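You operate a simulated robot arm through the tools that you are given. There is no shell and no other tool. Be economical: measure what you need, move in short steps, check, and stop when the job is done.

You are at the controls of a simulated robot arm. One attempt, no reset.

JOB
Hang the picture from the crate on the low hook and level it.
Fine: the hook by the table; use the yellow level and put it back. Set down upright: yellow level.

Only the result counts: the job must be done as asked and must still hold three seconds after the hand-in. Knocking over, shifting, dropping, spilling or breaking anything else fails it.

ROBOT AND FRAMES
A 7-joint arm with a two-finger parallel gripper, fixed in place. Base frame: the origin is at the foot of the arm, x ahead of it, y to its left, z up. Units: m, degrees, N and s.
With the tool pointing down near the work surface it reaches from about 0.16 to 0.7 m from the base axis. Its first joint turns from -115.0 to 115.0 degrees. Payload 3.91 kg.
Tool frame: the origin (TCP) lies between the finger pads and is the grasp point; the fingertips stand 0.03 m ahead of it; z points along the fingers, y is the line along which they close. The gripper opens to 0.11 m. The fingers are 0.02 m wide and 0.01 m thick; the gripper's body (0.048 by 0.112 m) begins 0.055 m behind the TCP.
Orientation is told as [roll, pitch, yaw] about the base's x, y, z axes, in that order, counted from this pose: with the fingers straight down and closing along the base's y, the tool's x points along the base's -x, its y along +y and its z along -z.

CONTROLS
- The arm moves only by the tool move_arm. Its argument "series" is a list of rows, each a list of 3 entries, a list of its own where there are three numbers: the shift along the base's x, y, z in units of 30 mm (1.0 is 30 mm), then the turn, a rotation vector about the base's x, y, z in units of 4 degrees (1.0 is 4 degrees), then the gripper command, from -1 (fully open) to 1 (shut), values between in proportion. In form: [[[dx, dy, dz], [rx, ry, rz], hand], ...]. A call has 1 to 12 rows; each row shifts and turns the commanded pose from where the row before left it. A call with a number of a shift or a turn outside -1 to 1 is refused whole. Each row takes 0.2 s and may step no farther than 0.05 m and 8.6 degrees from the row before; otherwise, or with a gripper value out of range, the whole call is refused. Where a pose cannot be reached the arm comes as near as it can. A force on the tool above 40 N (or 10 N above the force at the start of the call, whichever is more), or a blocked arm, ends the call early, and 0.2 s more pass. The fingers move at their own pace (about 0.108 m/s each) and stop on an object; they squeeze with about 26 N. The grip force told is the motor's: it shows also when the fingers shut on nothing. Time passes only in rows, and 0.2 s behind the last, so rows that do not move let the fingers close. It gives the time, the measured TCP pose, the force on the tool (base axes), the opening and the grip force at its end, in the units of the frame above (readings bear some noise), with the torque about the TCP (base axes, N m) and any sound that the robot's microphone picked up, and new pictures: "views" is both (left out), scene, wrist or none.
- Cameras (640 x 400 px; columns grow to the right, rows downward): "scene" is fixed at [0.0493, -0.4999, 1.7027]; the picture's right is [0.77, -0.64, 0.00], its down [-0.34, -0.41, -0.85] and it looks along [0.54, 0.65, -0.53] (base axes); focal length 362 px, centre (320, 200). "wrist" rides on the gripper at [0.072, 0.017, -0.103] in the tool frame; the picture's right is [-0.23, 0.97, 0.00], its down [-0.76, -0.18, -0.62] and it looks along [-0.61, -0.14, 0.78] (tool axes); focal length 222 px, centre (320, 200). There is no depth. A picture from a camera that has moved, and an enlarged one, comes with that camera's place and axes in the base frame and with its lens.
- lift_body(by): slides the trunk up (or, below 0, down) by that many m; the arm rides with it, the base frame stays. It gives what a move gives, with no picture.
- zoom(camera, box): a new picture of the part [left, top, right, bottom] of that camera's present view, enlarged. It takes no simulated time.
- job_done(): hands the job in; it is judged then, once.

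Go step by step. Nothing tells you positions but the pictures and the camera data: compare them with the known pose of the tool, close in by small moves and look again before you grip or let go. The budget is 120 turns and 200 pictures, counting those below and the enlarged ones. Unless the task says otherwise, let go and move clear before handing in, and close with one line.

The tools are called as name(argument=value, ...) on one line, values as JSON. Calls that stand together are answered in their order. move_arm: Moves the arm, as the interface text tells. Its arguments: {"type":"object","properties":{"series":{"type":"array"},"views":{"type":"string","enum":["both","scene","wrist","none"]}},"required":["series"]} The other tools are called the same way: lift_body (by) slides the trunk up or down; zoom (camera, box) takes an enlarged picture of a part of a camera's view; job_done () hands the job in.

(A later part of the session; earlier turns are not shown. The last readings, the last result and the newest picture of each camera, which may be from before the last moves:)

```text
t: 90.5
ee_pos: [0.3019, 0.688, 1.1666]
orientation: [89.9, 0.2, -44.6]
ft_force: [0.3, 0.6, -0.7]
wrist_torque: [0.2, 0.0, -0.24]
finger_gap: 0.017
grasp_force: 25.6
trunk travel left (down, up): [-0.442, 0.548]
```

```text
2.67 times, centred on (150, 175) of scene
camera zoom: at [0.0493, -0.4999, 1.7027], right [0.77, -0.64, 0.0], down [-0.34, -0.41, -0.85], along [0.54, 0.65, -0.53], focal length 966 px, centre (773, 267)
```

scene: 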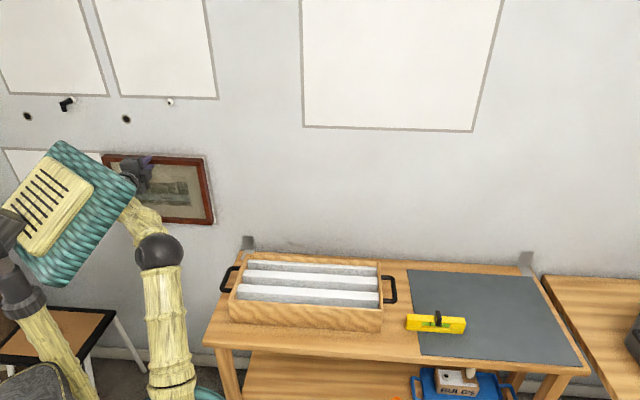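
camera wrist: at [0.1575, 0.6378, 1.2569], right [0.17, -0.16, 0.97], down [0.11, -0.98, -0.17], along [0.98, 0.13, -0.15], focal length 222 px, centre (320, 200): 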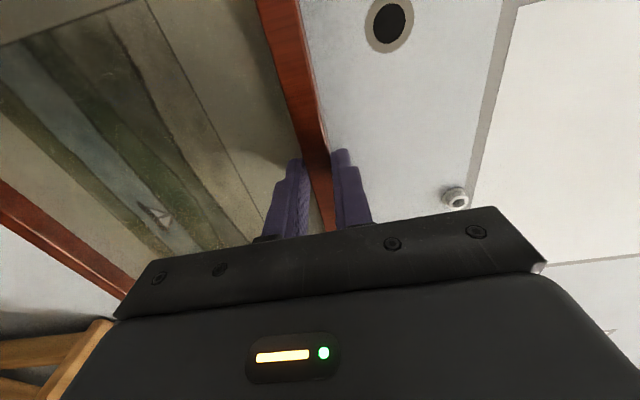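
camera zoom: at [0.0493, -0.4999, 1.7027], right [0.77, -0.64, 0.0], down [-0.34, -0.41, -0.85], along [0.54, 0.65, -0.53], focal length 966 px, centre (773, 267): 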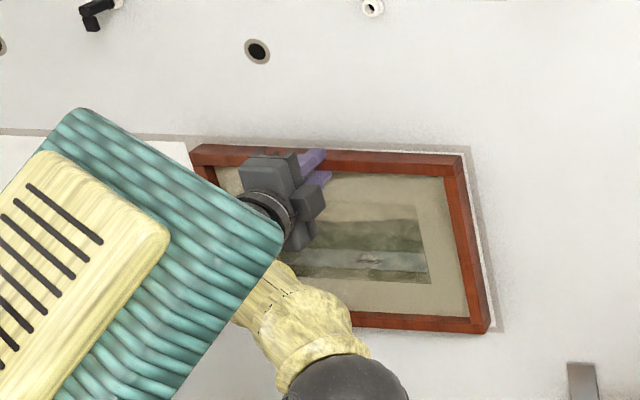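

The weight moved onto the hook (load dropped to nearly zero) and the frame matches the outline. I settle slightly lower and test gently that it is held.

move_arm(series=[[[0, 0, -0.06], [0, 0, 0], 1], [[0, 0, 0], [0, 0, 0], 1]], views="none")

move_arm(series=[[[-0.07, -0.07, 0], [0, 0, 0], 1], [[-0.07, -0.07, 0], [0, 0, 0], 1]], views="none")

```text
t: 91.1
ee_pos: [0.3023, 0.6857, 1.1637]
orientation: [89.8, 0.2, -44.6]
ft_force: [3.6, 4.7, 6.1]
wrist_torque: [0.3, -0.16, -0.05]
finger_gap: 0.0168
grasp_force: 26.4
trunk travel left (down, up): [-0.442, 0.548]
```

```text
t: 91.7
ee_pos: [0.3016, 0.6834, 1.1629]
orientation: [89.7, 0.2, -44.8]
ft_force: [14.7, 21.5, 19.3]
wrist_torque: [0.4, -0.25, 0.23]
finger_gap: 0.0168
grasp_force: 26.1
trunk travel left (down, up): [-0.442, 0.548]
```

The hook resists the outward pull, so it is captured. I relax the forces before letting go.

move_arm(series=[[[0.07, 0.07, 0.03], [0, 0, 0], 1], [[0.05, 0.05, 0.03], [0, 0, 0], 1]], views="none")

```text
t: 92.3
ee_pos: [0.3017, 0.6839, 1.1645]
orientation: [89.6, 0.1, -44.7]
ft_force: [-8.2, -32.0, -12.2]
wrist_torque: [-0.02, 0.03, -0.22]
finger_gap: 0.0167
grasp_force: 25.8
trunk travel left (down, up): [-0.442, 0.548]
```

move_arm(series=[[[-0.03, -0.05, -0.02], [0, 0, 0], 1], [[0, 0, 0], [0, 0, 0], 1]], views="none")

```text
t: 92.9
ee_pos: [0.3004, 0.6866, 1.1644]
orientation: [89.8, 0.0, -44.3]
ft_force: [-1.1, 0.5, -4.8]
wrist_torque: [-0.19, 0.21, 0.0]
finger_gap: 0.0167
grasp_force: 25.7
trunk travel left (down, up): [-0.442, 0.548]
```

move_arm(series=[[[0.0, 0.0, -0.05], [0, 0, 0], 1], [[0, 0, 0], [0, 0, 0], 1]], views="none")

zoom(camera="scene", box=[90, 130, 230, 240])

```text
t: 93.5
ee_pos: [0.301, 0.6853, 1.1643]
orientation: [89.9, 0.1, -44.5]
ft_force: [-0.4, 1.8, -0.9]
wrist_torque: [-0.04, 0.04, 0.07]
finger_gap: 0.017
grasp_force: 25.8
trunk travel left (down, up): [-0.442, 0.548]
```

```text
3.64 times, centred on (160, 185) of scene
camera zoom: at [0.0493, -0.4999, 1.7027], right [0.77, -0.64, 0.0], down [-0.34, -0.41, -0.85], along [0.54, 0.65, -0.53], focal length 1317 px, centre (902, 254)
```

zoom: 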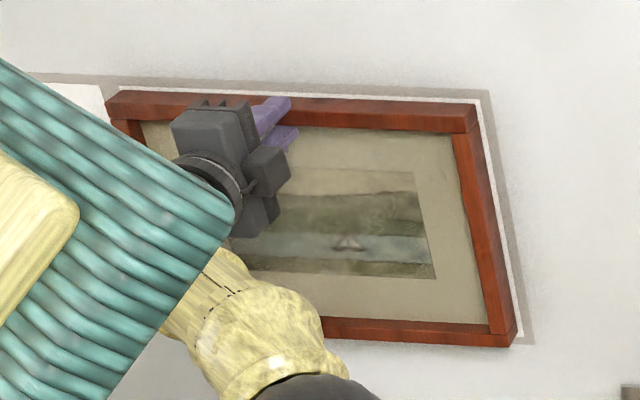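

Load is nearly zero with the frame resting on the hook. I open the fingers slowly.

move_arm(series=[[[0, 0, 0], [0, 0, 0], 0.6], [[0, 0, 0], [0, 0, 0], 0.4], [[0, 0, 0], [0, 0, 0], 0.4], [[0, 0, 0], [0, 0, 0], 0.3]], views="scene")

zoom(camera="scene", box=[90, 130, 230, 240])

```text
t: 94.5
ee_pos: [0.3002, 0.6853, 1.1619]
orientation: [89.7, 0.1, -44.7]
ft_force: [-0.1, -0.2, 0.6]
wrist_torque: [-0.01, -0.01, 0.01]
finger_gap: 0.0388
grasp_force: 0.0
trunk travel left (down, up): [-0.442, 0.548]
```

scene: 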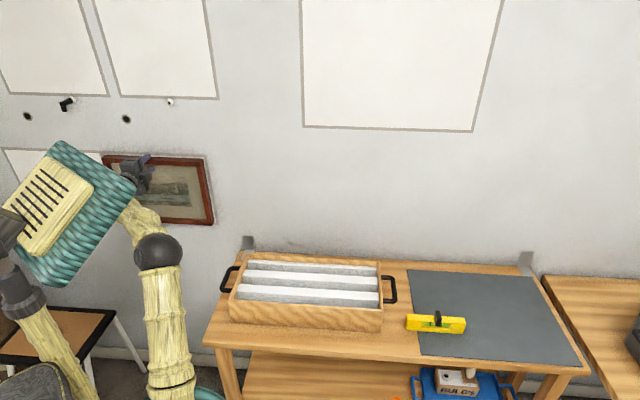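

```text
3.64 times, centred on (160, 185) of scene
camera zoom: at [0.0493, -0.4999, 1.7027], right [0.77, -0.64, 0.0], down [-0.34, -0.41, -0.85], along [0.54, 0.65, -0.53], focal length 1317 px, centre (902, 254)
```

zoom: 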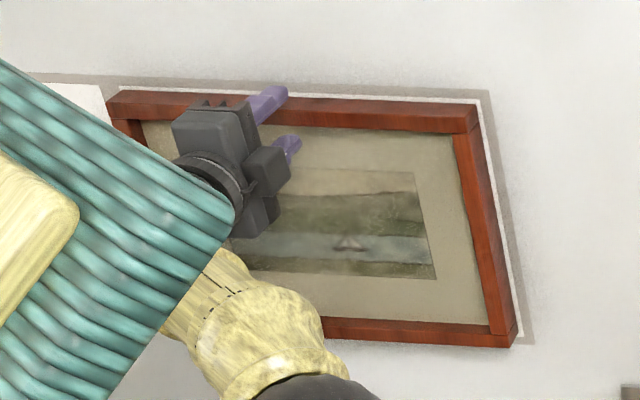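

It hangs freely. I back straight out and check the picture.

move_arm(series=[[[-0.3, -0.3, 0], [0, 0, 0], 0.2], [[-0.5, -0.5, 0], [0, 0, 0], 0], [[-0.6, -0.6, 0], [0, 0, 0], -0.3], [[-0.7, -0.7, 0], [0, 0, 0], -0.5], [[-0.7, -0.7, 0], [0, 0, 0], -1]], views="both")

zoom(camera="scene", box=[90, 130, 230, 240])

```text
t: 95.7
ee_pos: [0.2172, 0.6014, 1.1628]
orientation: [89.8, 0.2, -44.6]
ft_force: [-0.3, 1.5, 0.2]
wrist_torque: [0.01, -0.01, 0.02]
finger_gap: 0.11
grasp_force: 0.0
trunk travel left (down, up): [-0.442, 0.548]
camera wrist: at [0.0921, 0.5783, 1.1806], right [0.17, -0.16, 0.97], down [0.1, -0.98, -0.18], along [0.98, 0.13, -0.15], focal length 222 px, centre (320, 200)
```

scene: 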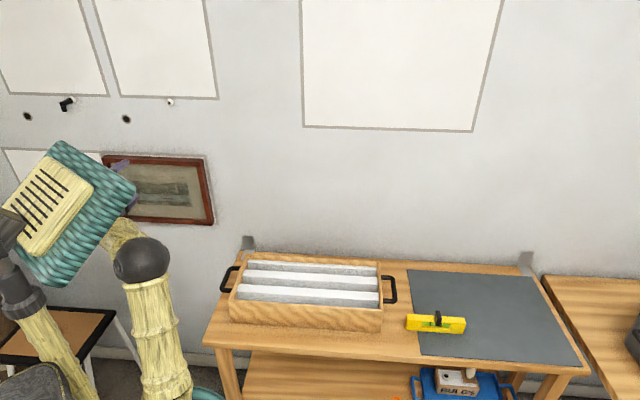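
wrist: 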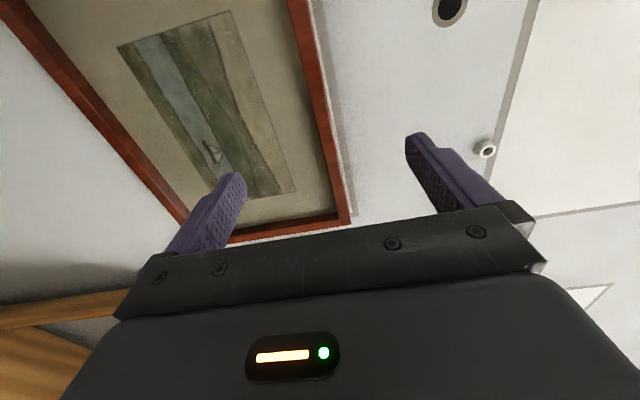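

```text
3.64 times, centred on (160, 185) of scene
camera zoom: at [0.0493, -0.4999, 1.7027], right [0.77, -0.64, 0.0], down [-0.34, -0.41, -0.85], along [0.54, 0.65, -0.53], focal length 1317 px, centre (902, 254)
```

zoom: 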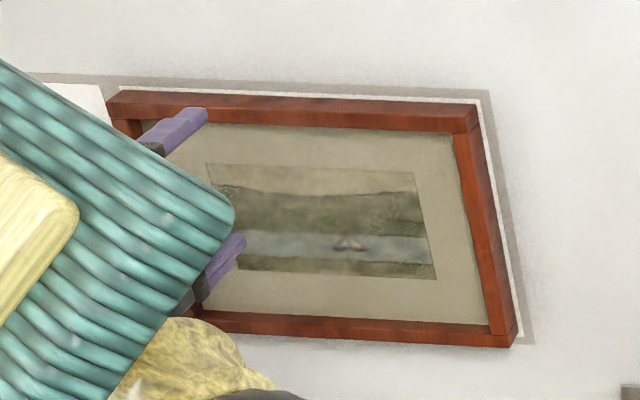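

The picture hangs inside its outline. Now I fetch the level: first roll the hand back and pitch it down.

move_arm(series=[[[-0.5, -0.5, 0.2], [-1, -1, 0], -1], [[0.3, -0.4, 0.2], [-1, -1, 0], -1], [[0.3, -0.4, 0.2], [-1, -1, 0], -1], [[0.3, -0.4, 0.2], [-1, -1, 0], -1], [[0.3, -0.4, 0.2], [-1, -1, 0], -1], [[0.3, -0.4, 0.2], [-1, -1, 0], -1], [[0.3, -0.4, 0.2], [-1, -1, 0], -1], [[0.3, -0.4, 0.2], [-1, -1, 0], -1], [[0.3, -0.3, 0.2], [-1, -1, 0], -1], [[0.3, -0.3, 0.2], [-1, -1, 0], -1], [[0.3, -0.3, 0.2], [-1, -1, 0], -1], [[0.3, -0.3, 0.2], [-1, -1, 0], -1]], views="none")

move_arm(series=[[[0.3, -0.3, 0.2], [-1, -1, 0], -1], [[0.3, -0.3, 0.2], [-1, -1, 0], -1], [[0.3, -0.3, 0.2], [-1, -1, 0], -1], [[0.3, -0.3, 0.2], [-0.9, -0.9, 0], -1], [[0, 0, 0.2], [-1, 1, 0], -1], [[0, 0, 0.2], [-1, 1, 0], -1], [[0, 0, 0.2], [-1, 1, 0], -1], [[0, 0, 0.2], [-1, 1, 0], -1], [[0, 0, 0.2], [-1, 1, 0], -1], [[0, 0, 0.2], [-1, 1, 0], -1], [[0, 0, 0.2], [-1, 1, 0], -1], [[0, 0, 0.2], [-1, 1, 0], -1]], views="both")

zoom(camera="scene", box=[90, 130, 230, 240])

```text
t: 98.3
ee_pos: [0.3012, 0.4657, 1.2358]
orientation: [88.7, -67.8, -43.9]
ft_force: [-0.5, 0.0, -0.5]
wrist_torque: [0.02, -0.01, 0.05]
finger_gap: 0.1099
grasp_force: 0.1
trunk travel left (down, up): [-0.442, 0.548]
```

```text
t: 100.9
ee_pos: [0.3371, 0.432, 1.3055]
orientation: [-0.1, -44.0, 45.0]
ft_force: [0.1, -1.7, -0.5]
wrist_torque: [0.07, 0.04, 0.11]
finger_gap: 0.1099
grasp_force: 0.1
trunk travel left (down, up): [-0.442, 0.548]
camera wrist: at [0.2376, 0.356, 1.3291], right [-0.57, 0.81, 0.16], down [0.2, -0.04, 0.98], along [0.8, 0.59, -0.14], focal length 222 px, centre (320, 200)
```

scene: 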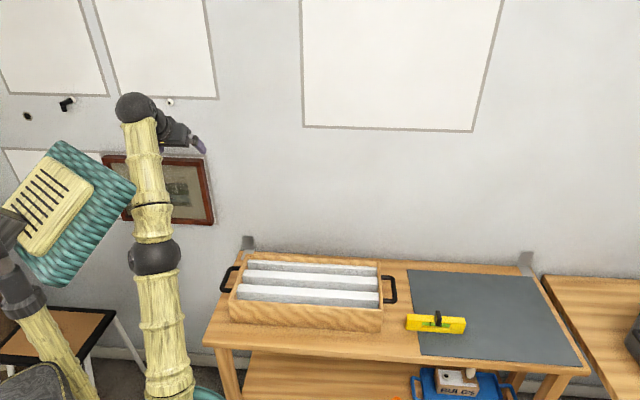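
wrist: 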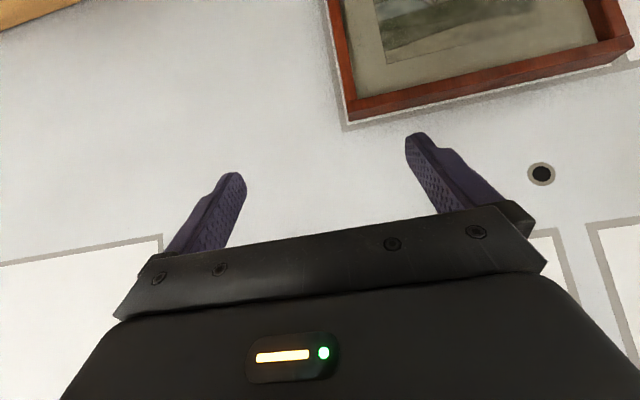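

```text
3.64 times, centred on (160, 185) of scene
camera zoom: at [0.0493, -0.4999, 1.7027], right [0.77, -0.64, 0.0], down [-0.34, -0.41, -0.85], along [0.54, 0.65, -0.53], focal length 1317 px, centre (902, 254)
```

zoom: 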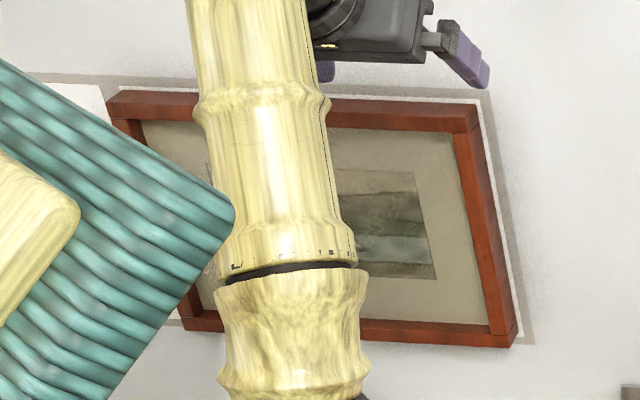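

move_arm(series=[[[0.5, -0.6, 0], [0, 0, 0], -1], [[0.9, -1, 0], [0, 0, 0], -1], [[0.9, -1, 0], [0, 0, 0], -1], [[0.9, -1, 0], [0, 0, 0], -1], [[0.9, -1, 0], [0, 0, 0], -1], [[0.9, -1, 0], [0, 0, 0], -1], [[0.9, -1, 0], [0, 0, 0], -1], [[0.9, -1, 0], [0, 0, 0], -1], [[0.9, -1, 0], [0, 0, 0], -1], [[0.9, -1, 0], [0, 0, 0], -1], [[0.9, -1, 0], [0, 0, 0], -1], [[0.9, -1, 0], [0, 0, 0], -1]], views="none")

move_arm(series=[[[0.9, -1, 0], [0, 0, 0], -1], [[0.9, -1, 0], [0, 0, 0], -1], [[0.9, -1, 0], [0, 0, 0], -1], [[0.9, -1, 0], [0, 0, 0], -1], [[0.9, -1, 0], [0, 0, 0], -1]], views="both")

```text
t: 103.5
ee_pos: [0.4971, 0.2483, 1.299]
orientation: [0.0, -44.4, 44.7]
ft_force: [-0.6, -0.2, -0.5]
wrist_torque: [0.01, 0.0, 0.0]
finger_gap: 0.1102
grasp_force: 0.1
out of reach, approached as far as the arm can: row 6, 7, 8, 9, 10, 11, 12
trunk travel left (down, up): [-0.442, 0.548]
```

```text
t: 104.7
ee_pos: [0.5419, 0.1591, 1.2603]
orientation: [0.1, -44.4, 44.4]
ft_force: [-0.2, 1.2, 0.5]
wrist_torque: [0.0, 0.0, -0.07]
finger_gap: 0.1102
grasp_force: 0.1
out of reach, approached as far as the arm can: row 1, 2, 3, 4, 5
trunk travel left (down, up): [-0.442, 0.548]
camera wrist: at [0.441, 0.0836, 1.2834], right [-0.57, 0.81, 0.16], down [0.2, -0.05, 0.98], along [0.8, 0.59, -0.13], focal length 222 px, centre (320, 200)
```

scene: 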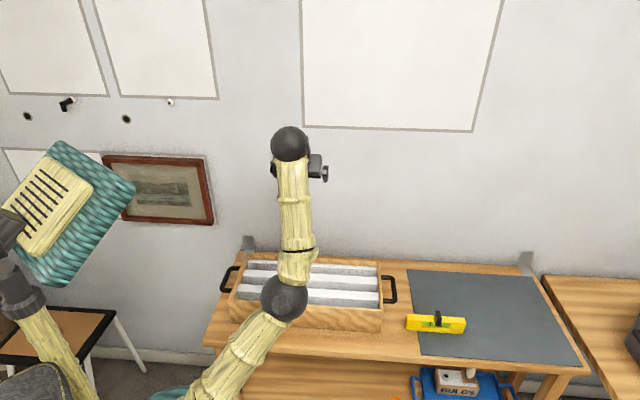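
wrist: 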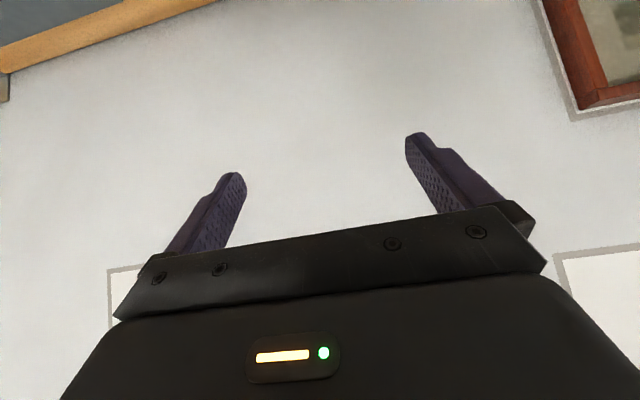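

lift_body(by=0.25)

move_arm(series=[[[0, 0, -0.9], [0, 0, 0], -1], [[0, 0, -1], [0, 0, 0], -1], [[0, 0, -1], [0, 0, 0], -1], [[0, 0, -1], [0, 0, 0], -1], [[0, 0, -1], [0, 0, 0], -1], [[0, 0, -1], [0, 0, 0], -1], [[0, 0, -1], [0, 0, 0], -1], [[0.6, -0.9, -0.8], [0, 0, 0], -1], [[0.7, -0.9, 0], [0, 0, 0], -1], [[0.7, -0.9, 0], [0, 0, 0], -1], [[0.7, -0.9, 0], [0, 0, 0], -1], [[0.7, -0.9, 0], [0, 0, 0], -1]], views="both")

```text
t: 107.3
ee_pos: [0.5421, 0.1595, 1.5094]
orientation: [0.3, -44.3, 44.3]
ft_force: [0.0, 0.0, -0.7]
wrist_torque: [0.0, 0.0, 0.0]
finger_gap: 0.1102
grasp_force: 0.0
trunk travel left (down, up): [-0.692, 0.298]
```

```text
t: 109.9
ee_pos: [0.627, 0.0395, 1.2799]
orientation: [0.4, -44.4, 44.0]
ft_force: [-0.6, -1.1, -0.4]
wrist_torque: [0.05, -0.04, 0.0]
finger_gap: 0.1101
grasp_force: 0.0
out of reach, approached as far as the arm can: row 12
trunk travel left (down, up): [-0.692, 0.298]
camera wrist: at [0.5272, -0.0355, 1.3029], right [-0.56, 0.81, 0.16], down [0.2, -0.06, 0.98], along [0.8, 0.58, -0.13], focal length 222 px, centre (320, 200)
```

scene: 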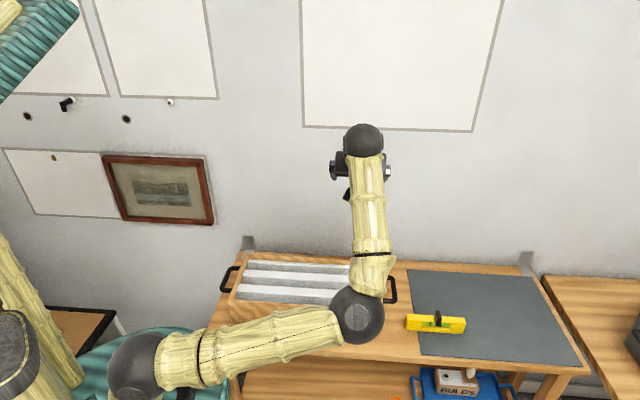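
wrist: 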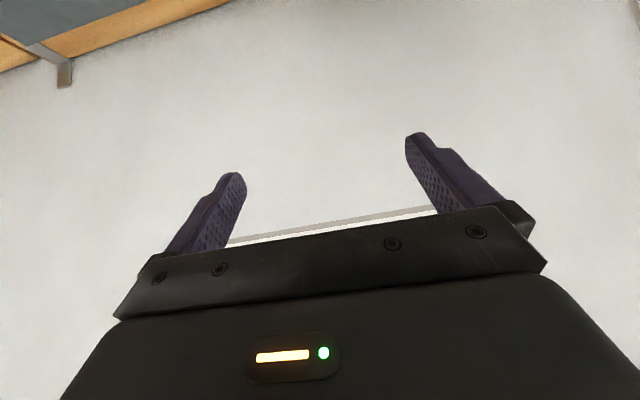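

lift_body(by=0.17)

move_arm(series=[[[0.5, -0.6, -0.5], [0, 0, 0], -1], [[0.5, -0.6, -0.7], [0, 0, 0], -1], [[0.5, -0.6, -0.9], [0, 0, 0], -1], [[0.4, -0.5, -0.9], [0, 0, 0], -1], [[0.4, -0.5, -0.9], [0, 0, 0], -1], [[0, 0, -0.9], [0, 0, 0], -1], [[0, 0, -0.9], [0, 0, 0], -1], [[0, 0, -0.9], [0, 0, 0], -1], [[0, 0, -0.9], [0, 0, 0], -1], [[0, 0, -0.9], [0, 0, 0], -1]], views="both")

```text
t: 111.8
ee_pos: [0.6287, 0.0428, 1.4476]
orientation: [0.4, -44.2, 44.1]
ft_force: [-0.6, -0.1, -0.1]
wrist_torque: [0.0, -0.01, -0.01]
finger_gap: 0.1101
grasp_force: 0.1
trunk travel left (down, up): [-0.862, 0.128]
```

```text
t: 114.0
ee_pos: [0.629, 0.0233, 1.2686]
orientation: [0.4, -44.4, 44.2]
ft_force: [-0.5, -0.4, 0.4]
wrist_torque: [0.02, -0.04, 0.02]
finger_gap: 0.1102
grasp_force: 0.1
out of reach, approached as far as the arm can: row 1, 2, 3, 4, 5
trunk travel left (down, up): [-0.862, 0.128]
camera wrist: at [0.5289, -0.0521, 1.2928], right [-0.57, 0.81, 0.16], down [0.21, -0.05, 0.98], along [0.8, 0.59, -0.14], focal length 222 px, centre (320, 200)
```

scene: 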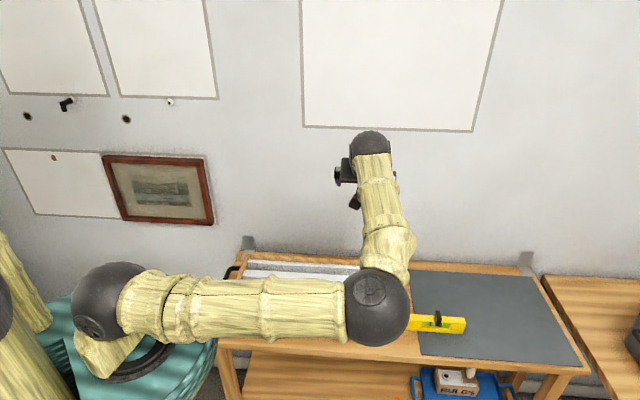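
wrist: 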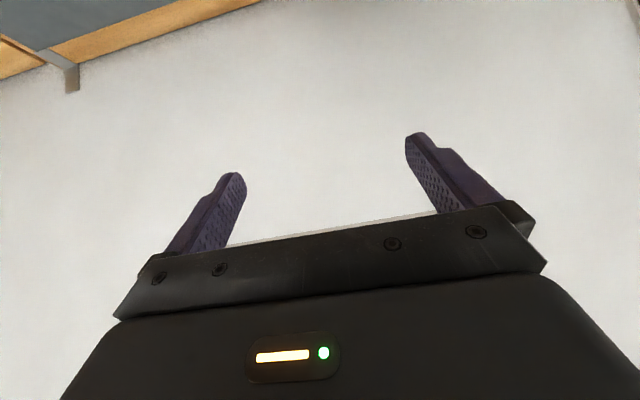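

move_arm(series=[[[0, -0.3, -0.9], [0, 0, 0], -1], [[0, -0.3, -0.9], [0, 0, 0], -1], [[0.3, -0.7, -0.9], [0, 0, 0], -1], [[0.4, -0.8, -0.8], [0, 0, 0], -1], [[0.4, -0.8, -0.7], [0, 0, 0], -1], [[0.5, -0.8, -0.6], [0, 0, 0], -1], [[0.5, -0.8, -0.6], [0, 0, 0], -1], [[0.5, -0.8, -0.4], [0, 0, 0], -1]], views="both")

```text
t: 115.8
ee_pos: [0.6289, 0.012, 1.2345]
orientation: [0.3, -44.3, 44.2]
ft_force: [-0.2, 0.0, -0.2]
wrist_torque: [0.0, 0.04, -0.04]
finger_gap: 0.1103
grasp_force: 0.0
out of reach, approached as far as the arm can: row 2, 3, 4, 5, 6, 7, 8
trunk travel left (down, up): [-0.862, 0.128]
camera wrist: at [0.5281, -0.0633, 1.2569], right [-0.56, 0.81, 0.16], down [0.21, -0.05, 0.98], along [0.8, 0.59, -0.14], focal length 222 px, centre (320, 200)
```

scene: 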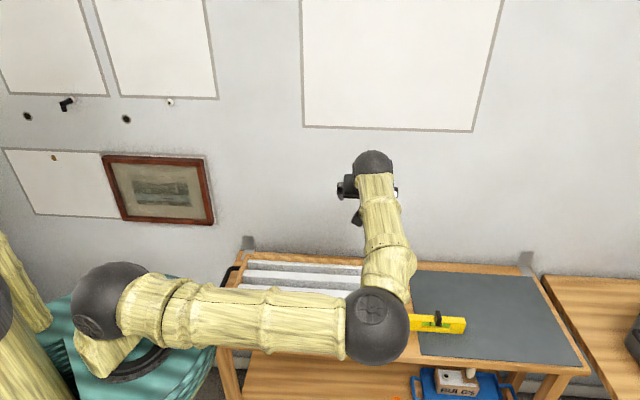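
wrist: 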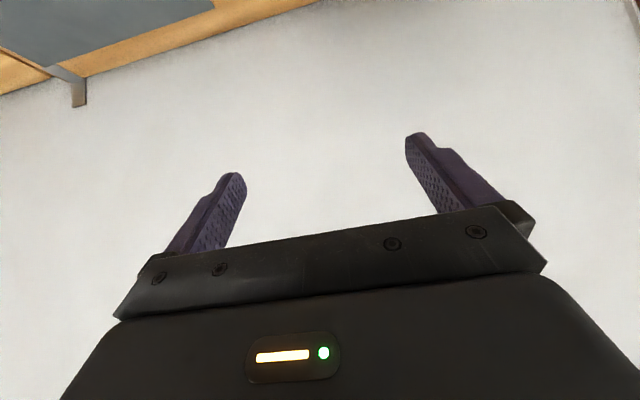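

This posture folds up over the table. I will instead approach the level with the hand only about 25° below horizontal and the camera on top; first pitch up and roll the hand over.

lift_body(by=-0.15)

move_arm(series=[[[0, 0, 0.5], [0.9, -0.9, 0], -1], [[0, 0, 0.5], [0.9, -0.9, 0], -1], [[0, 0, 0.5], [0.9, -0.9, 0], -1], [[0, 0, 0.5], [0.9, -0.9, 0], -1], [[0, 0, 0], [1, 1, -0.66], -1], [[0, 0, 0], [1, 1, -0.66], -1], [[0, 0, 0], [1, 1, -0.66], -1], [[0, 0, 0], [1, 1, -0.66], -1], [[0, 0, 0], [1, 1, -0.66], -1], [[0, 0, 0], [1, 1, -0.66], -1], [[0, 0, 0], [1, 1, -0.66], -1], [[0, 0, 0], [1, 1, -0.66], -1]], views="none")

move_arm(series=[[[0, 0, 0], [1, 1, -0.66], -1], [[0, 0, 0], [1, 1, -0.66], -1], [[0, 0, 0], [1, 1, -0.66], -1], [[0, 0, 0], [1, 1, -0.66], -1], [[0, 0, 0], [1, 1, -0.66], -1], [[0, 0, 0], [1, 1, -0.66], -1], [[0, 0, 0], [1, 1, -0.66], -1], [[0, 0, 0], [1, 1, -0.66], -1], [[0, 0, 0], [1, 1, -0.66], -1], [[0, 0, 0], [1, 1, -0.66], -1], [[0, 0, 0], [1, 1, -0.66], -1], [[0, 0, 0], [1, 1, -0.66], -1]], views="scene")

```text
t: 117.6
ee_pos: [0.6281, 0.0117, 1.0829]
orientation: [0.4, -44.3, 44.2]
ft_force: [-0.3, -0.7, 0.1]
wrist_torque: [0.03, -0.02, 0.0]
finger_gap: 0.1101
grasp_force: 0.1
trunk travel left (down, up): [-0.712, 0.278]
```

```text
t: 120.2
ee_pos: [0.6286, 0.0123, 1.1434]
orientation: [58.5, -34.8, -25.7]
ft_force: [-0.1, 0.4, -0.4]
wrist_torque: [0.0, 0.01, 0.03]
finger_gap: 0.11
grasp_force: 0.1
trunk travel left (down, up): [-0.712, 0.278]
```

```text
t: 122.8
ee_pos: [0.6284, 0.0112, 1.1419]
orientation: [60.0, 32.0, -61.6]
ft_force: [0.3, 0.6, 0.2]
wrist_torque: [0.02, 0.04, 0.0]
finger_gap: 0.1101
grasp_force: 0.0
trunk travel left (down, up): [-0.712, 0.278]
```

scene: 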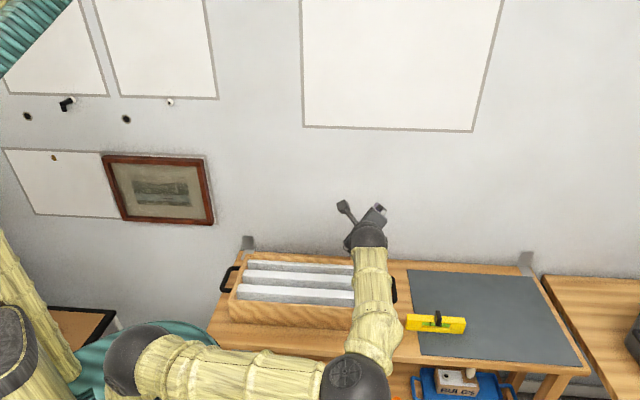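

move_arm(series=[[[0, 0, 0], [1, 1, -0.66], -1], [[0, 0, 0], [1, 1, -0.66], -1], [[0, 0, 0], [1, 1, -0.66], -1], [[0, 0, 0], [1, 1, -0.66], -1], [[0, 0, 0], [1, 1, -0.66], -1], [[0, 0, 0], [1, 1, -0.66], -1], [[0, 0, 0], [1, 1, -0.66], -1], [[0, 0, 0], [1, 1, -0.66], -1], [[0, 0, 0], [0.8, 0.8, -0.53], -1]], views="both")

```text
t: 124.8
ee_pos: [0.63, 0.0133, 1.1423]
orientation: [-1.3, 65.3, -136.1]
ft_force: [-0.5, 0.7, -0.5]
wrist_torque: [-0.01, -0.02, -0.01]
finger_gap: 0.1102
grasp_force: 0.1
trunk travel left (down, up): [-0.712, 0.278]
camera wrist: at [0.5965, -0.046, 1.2523], right [0.62, -0.75, -0.22], down [-0.75, -0.5, -0.43], along [0.22, 0.43, -0.88], focal length 222 px, centre (320, 200)
```

scene: 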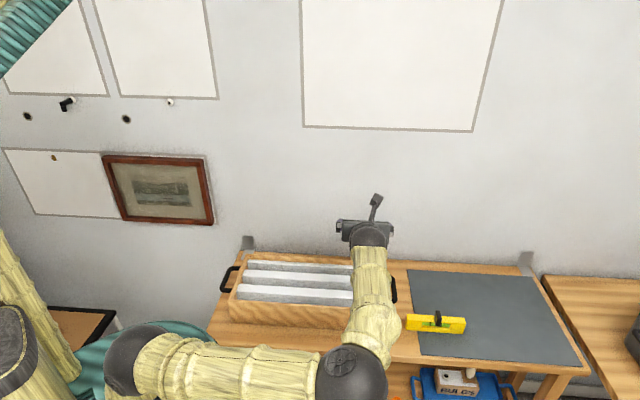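
wrist: 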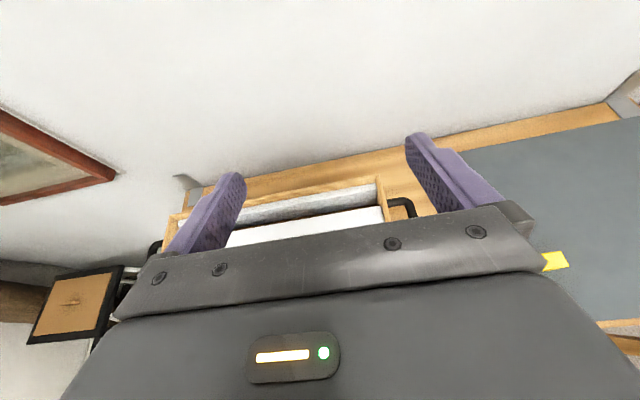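

move_arm(series=[[[0.2, -0.7, 0], [0, 0, 0.27], -1], [[0.45, -0.98, 0], [0, 0, 0], -1], [[0.45, -0.98, 0], [0, 0, 0], -1], [[0.45, -0.98, 0], [0, 0, 0], -1], [[0.45, -0.98, -0.3], [0, 0, 0], -1], [[0.45, -0.98, -0.5], [0, 0, 0], -1], [[0.45, -0.98, -0.5], [0, 0, 0], -1], [[0.45, -0.98, -0.5], [0, 0, 0], -1]], views="both")

```text
t: 126.6
ee_pos: [0.7291, -0.2156, 1.0892]
orientation: [-1.2, 65.4, -135.0]
ft_force: [-0.2, 0.7, -0.3]
wrist_torque: [-0.02, 0.03, 0.01]
finger_gap: 0.1101
grasp_force: 0.1
trunk travel left (down, up): [-0.712, 0.278]
camera wrist: at [0.6985, -0.2739, 1.1988], right [0.64, -0.74, -0.22], down [-0.74, -0.51, -0.43], along [0.21, 0.43, -0.88], focal length 222 px, centre (320, 200)
```

scene: 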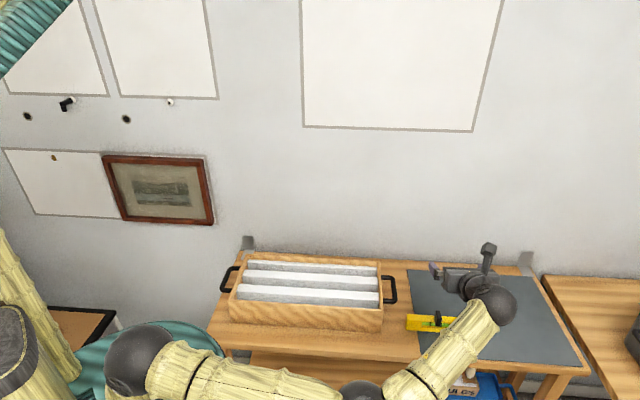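
wrist: 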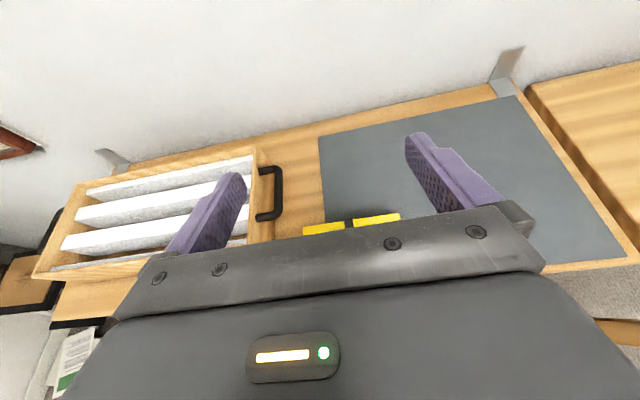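

zoom(camera="wrist", box=[290, 180, 420, 260])

zoom(camera="scene", box=[390, 290, 490, 352])

```text
4.92 times, centred on (355, 220) of wrist
camera zoom: at [0.6985, -0.2739, 1.1988], right [0.64, -0.74, -0.22], down [-0.74, -0.51, -0.43], along [0.21, 0.43, -0.88], focal length 1094 px, centre (148, 102)
```

zoom: 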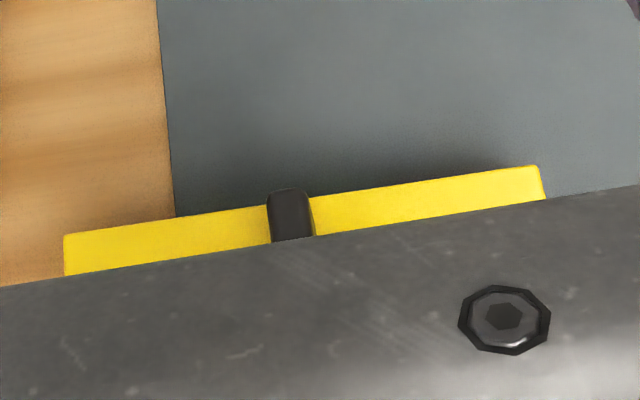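

```text
6.40 times, centred on (440, 321) of scene
camera zoom: at [0.0493, -0.4999, 1.7027], right [0.77, -0.64, 0.0], down [-0.34, -0.41, -0.85], along [0.54, 0.65, -0.53], focal length 2318 px, centre (-448, -574)
```

zoom: 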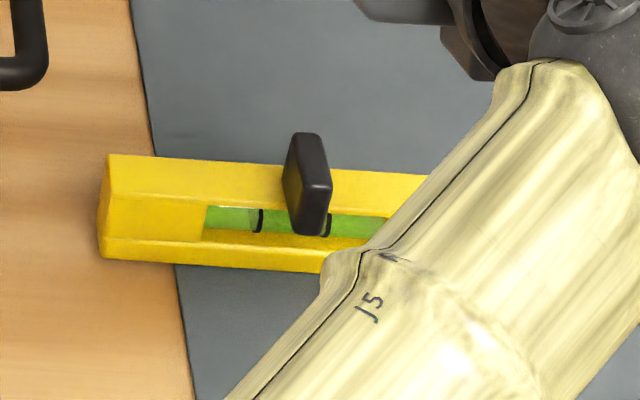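

lift_body(by=-0.15)

move_arm(series=[[[-0.4, -0.6, -0.3], [-0.09, -0.09, -0.27], -1], [[-0.2, -0.5, -0.4], [0, 0, 0], -1], [[0, 0, 0], [0, 0, 0], -1]], views="both")

zoom(camera="wrist", box=[180, 100, 500, 260])

```text
t: 128.3
ee_pos: [0.7287, -0.2156, 0.9405]
orientation: [-1.0, 65.2, -134.8]
ft_force: [0.0, -0.1, 0.3]
wrist_torque: [0.0, 0.02, 0.02]
finger_gap: 0.1098
grasp_force: 0.1
trunk travel left (down, up): [-0.562, 0.428]
```

```text
t: 129.1
ee_pos: [0.7122, -0.2484, 0.9197]
orientation: [0.1, 65.3, -134.8]
ft_force: [0.1, -0.1, 0.1]
wrist_torque: [0.0, -0.01, -0.02]
finger_gap: 0.11
grasp_force: 0.0
trunk travel left (down, up): [-0.562, 0.428]
camera wrist: at [0.6787, -0.3054, 1.0286], right [0.62, -0.76, -0.21], down [-0.75, -0.5, -0.43], along [0.22, 0.42, -0.88], focal length 222 px, centre (320, 200)
```

scene: 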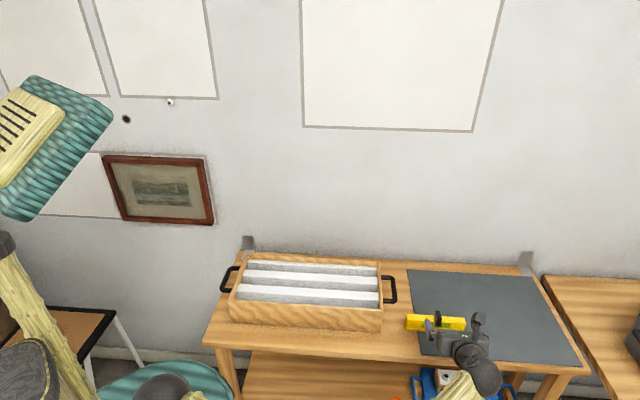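
wrist: 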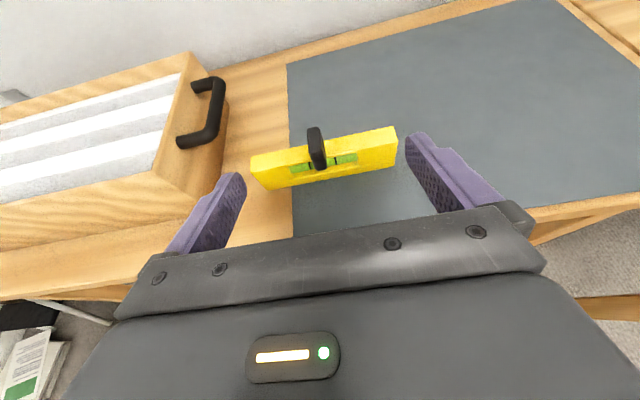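

```text
2.00 times, centred on (340, 180) of wrist
camera zoom: at [0.6787, -0.3054, 1.0286], right [0.62, -0.76, -0.21], down [-0.75, -0.5, -0.43], along [0.22, 0.42, -0.88], focal length 444 px, centre (280, 240)
```

zoom: 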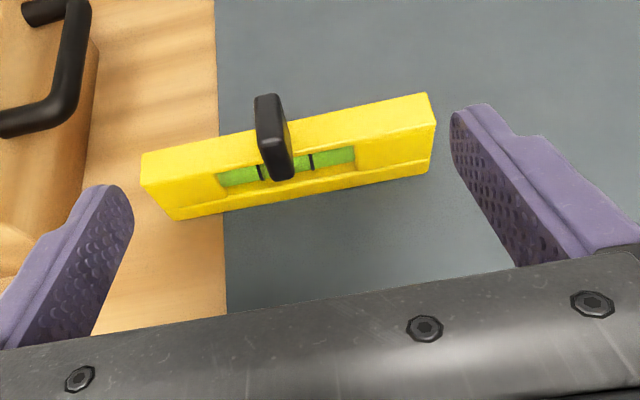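

I have a clear view of the level: a fin-shaped handle across the middle, top face at about z=0.839. I close in with the fingers straddling the fin.

move_arm(series=[[[0.4, 0.59, -0.5], [0, 0, 0], -1], [[0.4, 0.59, -0.5], [0, 0, 0], -1], [[0, 0, 0], [0, 0, 0], -0.5]], views="wrist")

zoom(camera="wrist", box=[180, 100, 500, 260])

zoom(camera="scene", box=[390, 290, 510, 365])

```text
t: 129.9
ee_pos: [0.735, -0.2133, 0.8897]
orientation: [0.1, 65.2, -134.8]
ft_force: [-0.4, -0.1, -0.1]
wrist_torque: [0.0, 0.02, 0.02]
finger_gap: 0.0824
grasp_force: 0.0
trunk travel left (down, up): [-0.562, 0.428]
camera wrist: at [0.7024, -0.2699, 0.9986], right [0.62, -0.76, -0.21], down [-0.75, -0.5, -0.43], along [0.22, 0.42, -0.88], focal length 222 px, centre (320, 200)
```

wrist: 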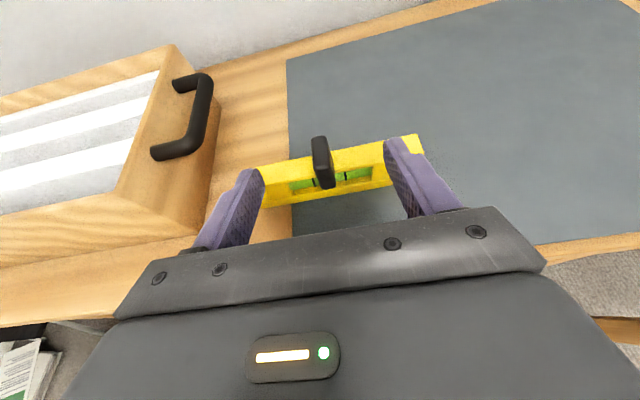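

```text
2.00 times, centred on (340, 180) of wrist
camera zoom: at [0.7024, -0.2699, 0.9986], right [0.62, -0.76, -0.21], down [-0.75, -0.5, -0.43], along [0.22, 0.42, -0.88], focal length 444 px, centre (280, 240)
```

zoom: 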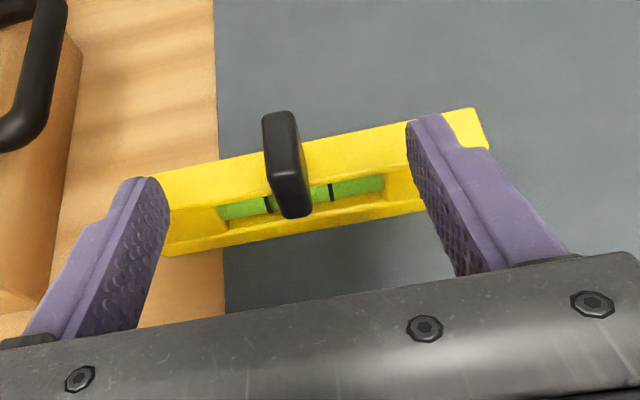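

```text
5.33 times, centred on (450, 328) of scene
camera zoom: at [0.0493, -0.4999, 1.7027], right [0.77, -0.64, 0.0], down [-0.34, -0.41, -0.85], along [0.54, 0.65, -0.53], focal length 1932 px, centre (-373, -480)
```

zoom: 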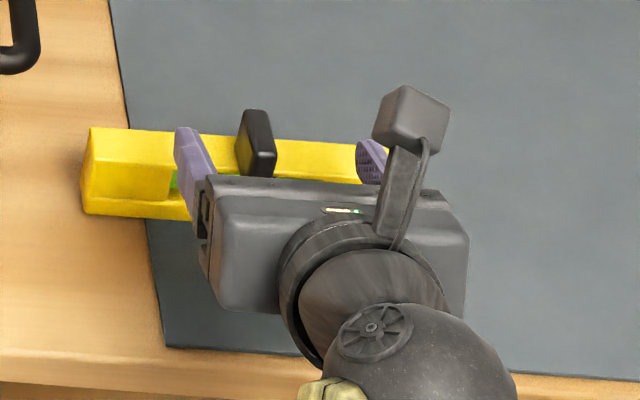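

move_arm(series=[[[0.43, 0.43, -0.35], [0, 0, 0], -0.5], [[0.42, 0.42, -0.3], [0, 0, 0], -0.5], [[0, 0, -0.15], [0, 0, 0], -0.5]], views="none")

zoom(camera="wrist", box=[180, 100, 500, 260])

zoom(camera="scene", box=[390, 290, 510, 365])

```text
t: 130.7
ee_pos: [0.761, -0.1888, 0.8628]
orientation: [0.3, 65.2, -134.9]
ft_force: [-0.1, 0.2, 0.2]
wrist_torque: [0.0, 0.03, 0.02]
finger_gap: 0.0824
grasp_force: 0.0
trunk travel left (down, up): [-0.562, 0.428]
```

```text
2.00 times, centred on (340, 180) of wrist
camera zoom: at [0.7278, -0.2449, 0.9745], right [0.62, -0.76, -0.21], down [-0.75, -0.5, -0.43], along [0.22, 0.42, -0.88], focal length 444 px, centre (280, 240)
```

zoom: 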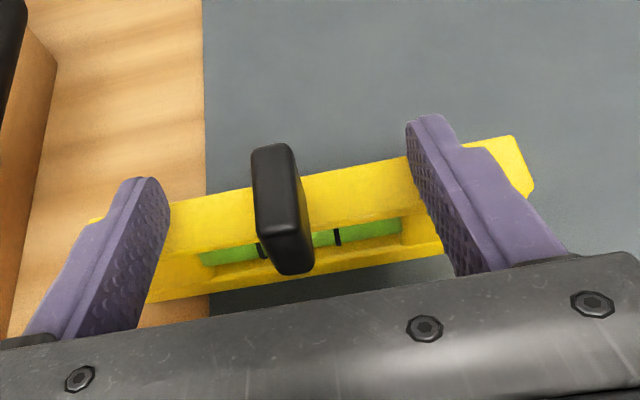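

```text
5.33 times, centred on (450, 328) of scene
camera zoom: at [0.0493, -0.4999, 1.7027], right [0.77, -0.64, 0.0], down [-0.34, -0.41, -0.85], along [0.54, 0.65, -0.53], focal length 1932 px, centre (-373, -480)
```

zoom: 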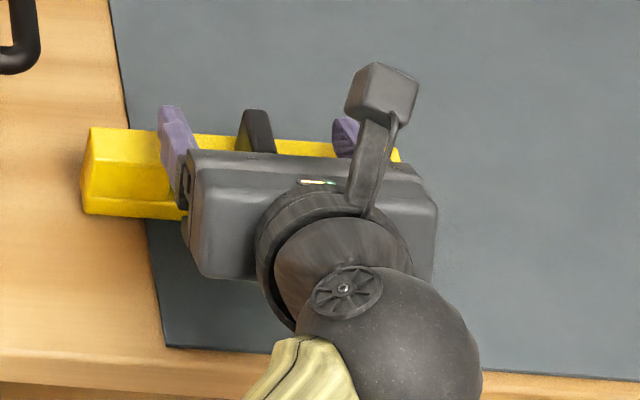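

Aligned with the fin within a couple of millimetres. I close the fingers.

move_arm(series=[[[-0.04, 0.04, 0], [0, 0, 0], 0], [[0, 0, 0], [0, 0, 0], 0.4], [[0, 0, 0], [0, 0, 0], 0.7], [[0, 0, 0], [0, 0, 0], 1], [[0, 0, 0], [0, 0, 0], 1]], views="wrist")

zoom(camera="wrist", box=[240, 120, 400, 240])

```text
t: 131.9
ee_pos: [0.7588, -0.1862, 0.8656]
orientation: [0.1, 65.4, -135.0]
ft_force: [2.0, -0.5, 0.7]
wrist_torque: [0.03, -0.07, -0.08]
finger_gap: 0.0136
grasp_force: 26.1
trunk travel left (down, up): [-0.562, 0.428]
camera wrist: at [0.7265, -0.2438, 0.9746], right [0.62, -0.76, -0.21], down [-0.75, -0.5, -0.43], along [0.22, 0.42, -0.88], focal length 222 px, centre (320, 200)
```

wrist: 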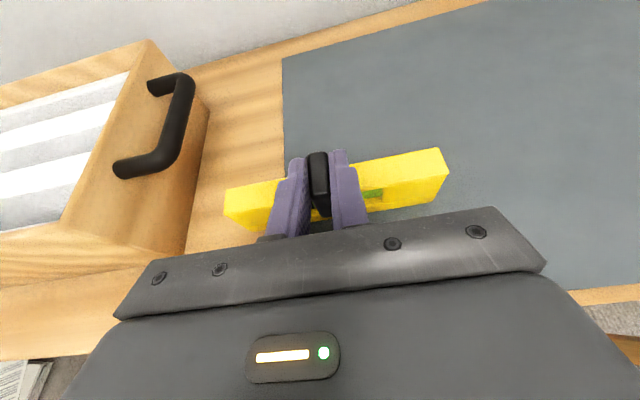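

```text
3.33 times, centred on (320, 180) of wrist
camera zoom: at [0.7265, -0.2438, 0.9746], right [0.62, -0.76, -0.21], down [-0.75, -0.5, -0.43], along [0.22, 0.42, -0.88], focal length 740 px, centre (320, 267)
```

zoom: 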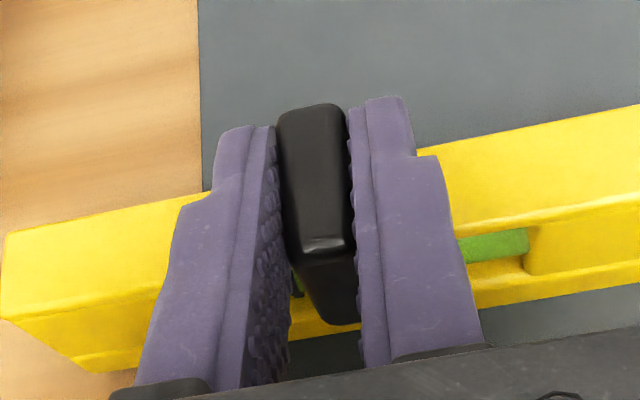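

Level gripped. I lift it straight up and carry it to the picture.

lift_body(by=0.03)

lift_body(by=0.17)

zoom(camera="scene", box=[380, 220, 540, 360])

```text
t: 132.7
ee_pos: [0.7594, -0.1859, 0.894]
orientation: [0.1, 65.2, -134.9]
ft_force: [-0.2, 0.5, -2.5]
wrist_torque: [-0.05, 0.06, 0.03]
finger_gap: 0.0139
grasp_force: 26.2
trunk travel left (down, up): [-0.592, 0.398]
```

```text
t: 134.6
ee_pos: [0.76, -0.1875, 1.0657]
orientation: [0.1, 65.2, -134.9]
ft_force: [0.4, -0.3, -2.2]
wrist_torque: [-0.08, 0.02, 0.0]
finger_gap: 0.0138
grasp_force: 26.3
trunk travel left (down, up): [-0.762, 0.228]
```

```text
2.86 times, centred on (460, 290) of scene
camera zoom: at [0.0493, -0.4999, 1.7027], right [0.77, -0.64, 0.0], down [-0.34, -0.41, -0.85], along [0.54, 0.65, -0.53], focal length 1035 px, centre (-80, -57)
```

zoom: 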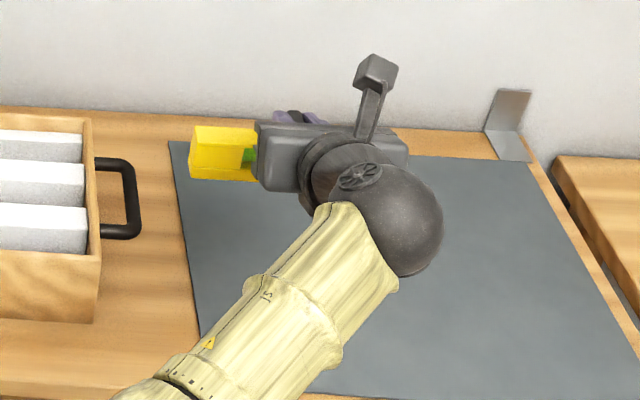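

move_arm(series=[[[-0.3, 0.5, 0.3], [0, 0, 0], 1], [[-0.68, 1, 0.5], [0, 0, 0], 1], [[-0.68, 1, 0.5], [0, 0, 0], 1], [[-0.68, 1, 0.5], [0, 0, 0], 1], [[-0.68, 1, 0.5], [0, 0, 0], 1], [[-0.68, 1, 0.5], [0, 0, 0], 1], [[-0.68, 1, 0.5], [0, 0, 0], 1], [[-0.68, 1, 0.5], [0, 0, 0], 1], [[-0.68, 1, 0.5], [0, 0, 0], 1], [[-0.68, 1, 0.5], [0, 0, 0], 1], [[-0.68, 1, 0.5], [0, 0, 0], 1], [[-0.68, 0.9, 0.5], [0, 0, 0], 1]], views="scene")

```text
t: 137.2
ee_pos: [0.5263, 0.1564, 1.239]
orientation: [0.1, 65.2, -134.7]
ft_force: [0.2, 0.9, -2.5]
wrist_torque: [-0.04, 0.03, 0.0]
finger_gap: 0.0138
grasp_force: 26.0
trunk travel left (down, up): [-0.762, 0.228]
```

scene: 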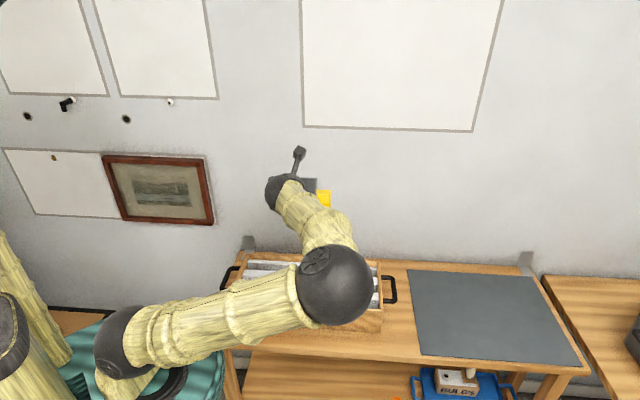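

move_arm(series=[[[-0.5, 0.7, 0.2], [0, 0, 0], 1], [[-0.66, 1, 0.2], [0, 0, 0], 1], [[-0.66, 1, 0.2], [0, 0, 0], 1], [[-0.66, 1, 0.2], [0, 0, 0], 1], [[-0.66, 1, 0.2], [0, 0, 0], 1], [[-0.66, 1, 0.2], [0, 0, 0], 1], [[-0.66, 1, 0.2], [0, 0, 0], 1], [[-0.66, 1, 0.2], [0, 0, 0], 1], [[-0.66, 1, 0], [0, 0, 0], 1], [[-0.66, 1, 0], [0, 0, 0], 1], [[-0.66, 1, 0], [0, 0, 0], 1], [[-0.66, 1, 0], [0, 0, 0], 1]], views="none")

move_arm(series=[[[-0.66, 1, 0], [0, 0, 0], 1], [[-0.66, 1, 0], [0, 0, 0], 1], [[-0.66, 1, 0], [0, 0, 0], 1]], views="both")

```text
t: 139.8
ee_pos: [0.2923, 0.5084, 1.2854]
orientation: [0.2, 65.2, -134.8]
ft_force: [0.1, 0.8, -2.4]
wrist_torque: [-0.05, 0.04, -0.01]
finger_gap: 0.0135
grasp_force: 25.5
trunk travel left (down, up): [-0.762, 0.228]
```

```text
t: 140.6
ee_pos: [0.2325, 0.5981, 1.2864]
orientation: [0.3, 65.2, -134.7]
ft_force: [0.2, 1.1, -2.4]
wrist_torque: [-0.06, -0.01, 0.01]
finger_gap: 0.0134
grasp_force: 26.1
trunk travel left (down, up): [-0.762, 0.228]
camera wrist: at [0.1992, 0.5413, 1.3952], right [0.62, -0.76, -0.2], down [-0.75, -0.5, -0.43], along [0.22, 0.42, -0.88], focal length 222 px, centre (320, 200)
```

scene: 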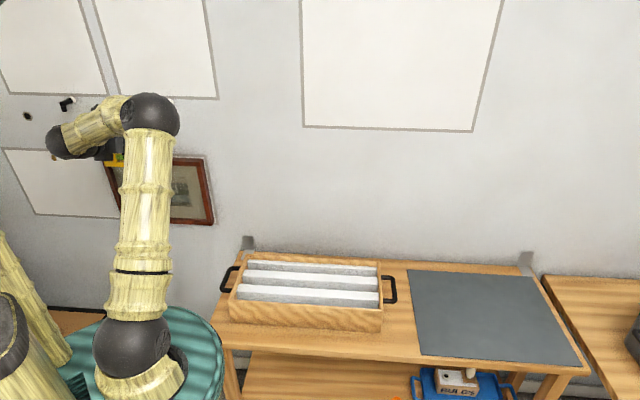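
wrist: 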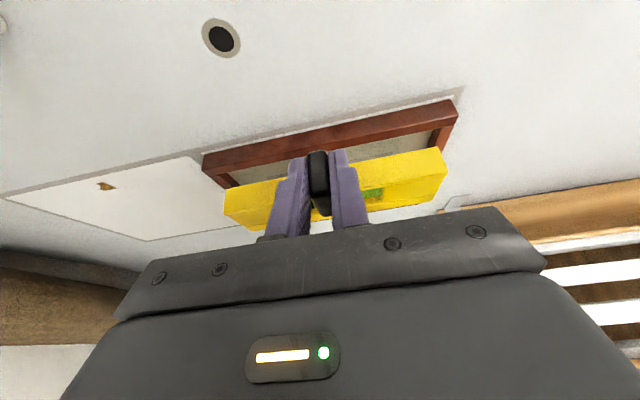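

zoom(camera="wrist", box=[190, 80, 470, 240])

```text
2.29 times, centred on (330, 160) of wrist
camera zoom: at [0.1992, 0.5413, 1.3952], right [0.62, -0.76, -0.2], down [-0.75, -0.5, -0.43], along [0.22, 0.42, -0.88], focal length 508 px, centre (297, 291)
```

zoom: 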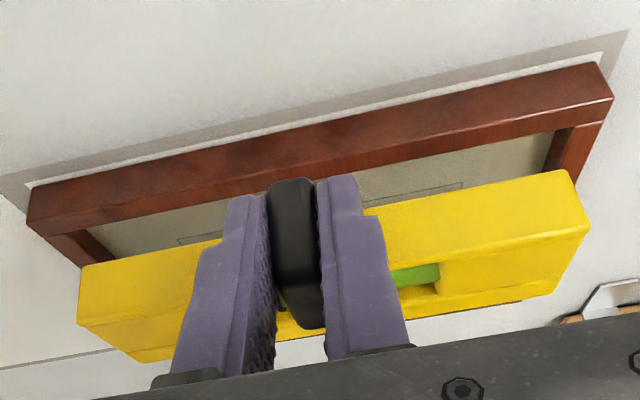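

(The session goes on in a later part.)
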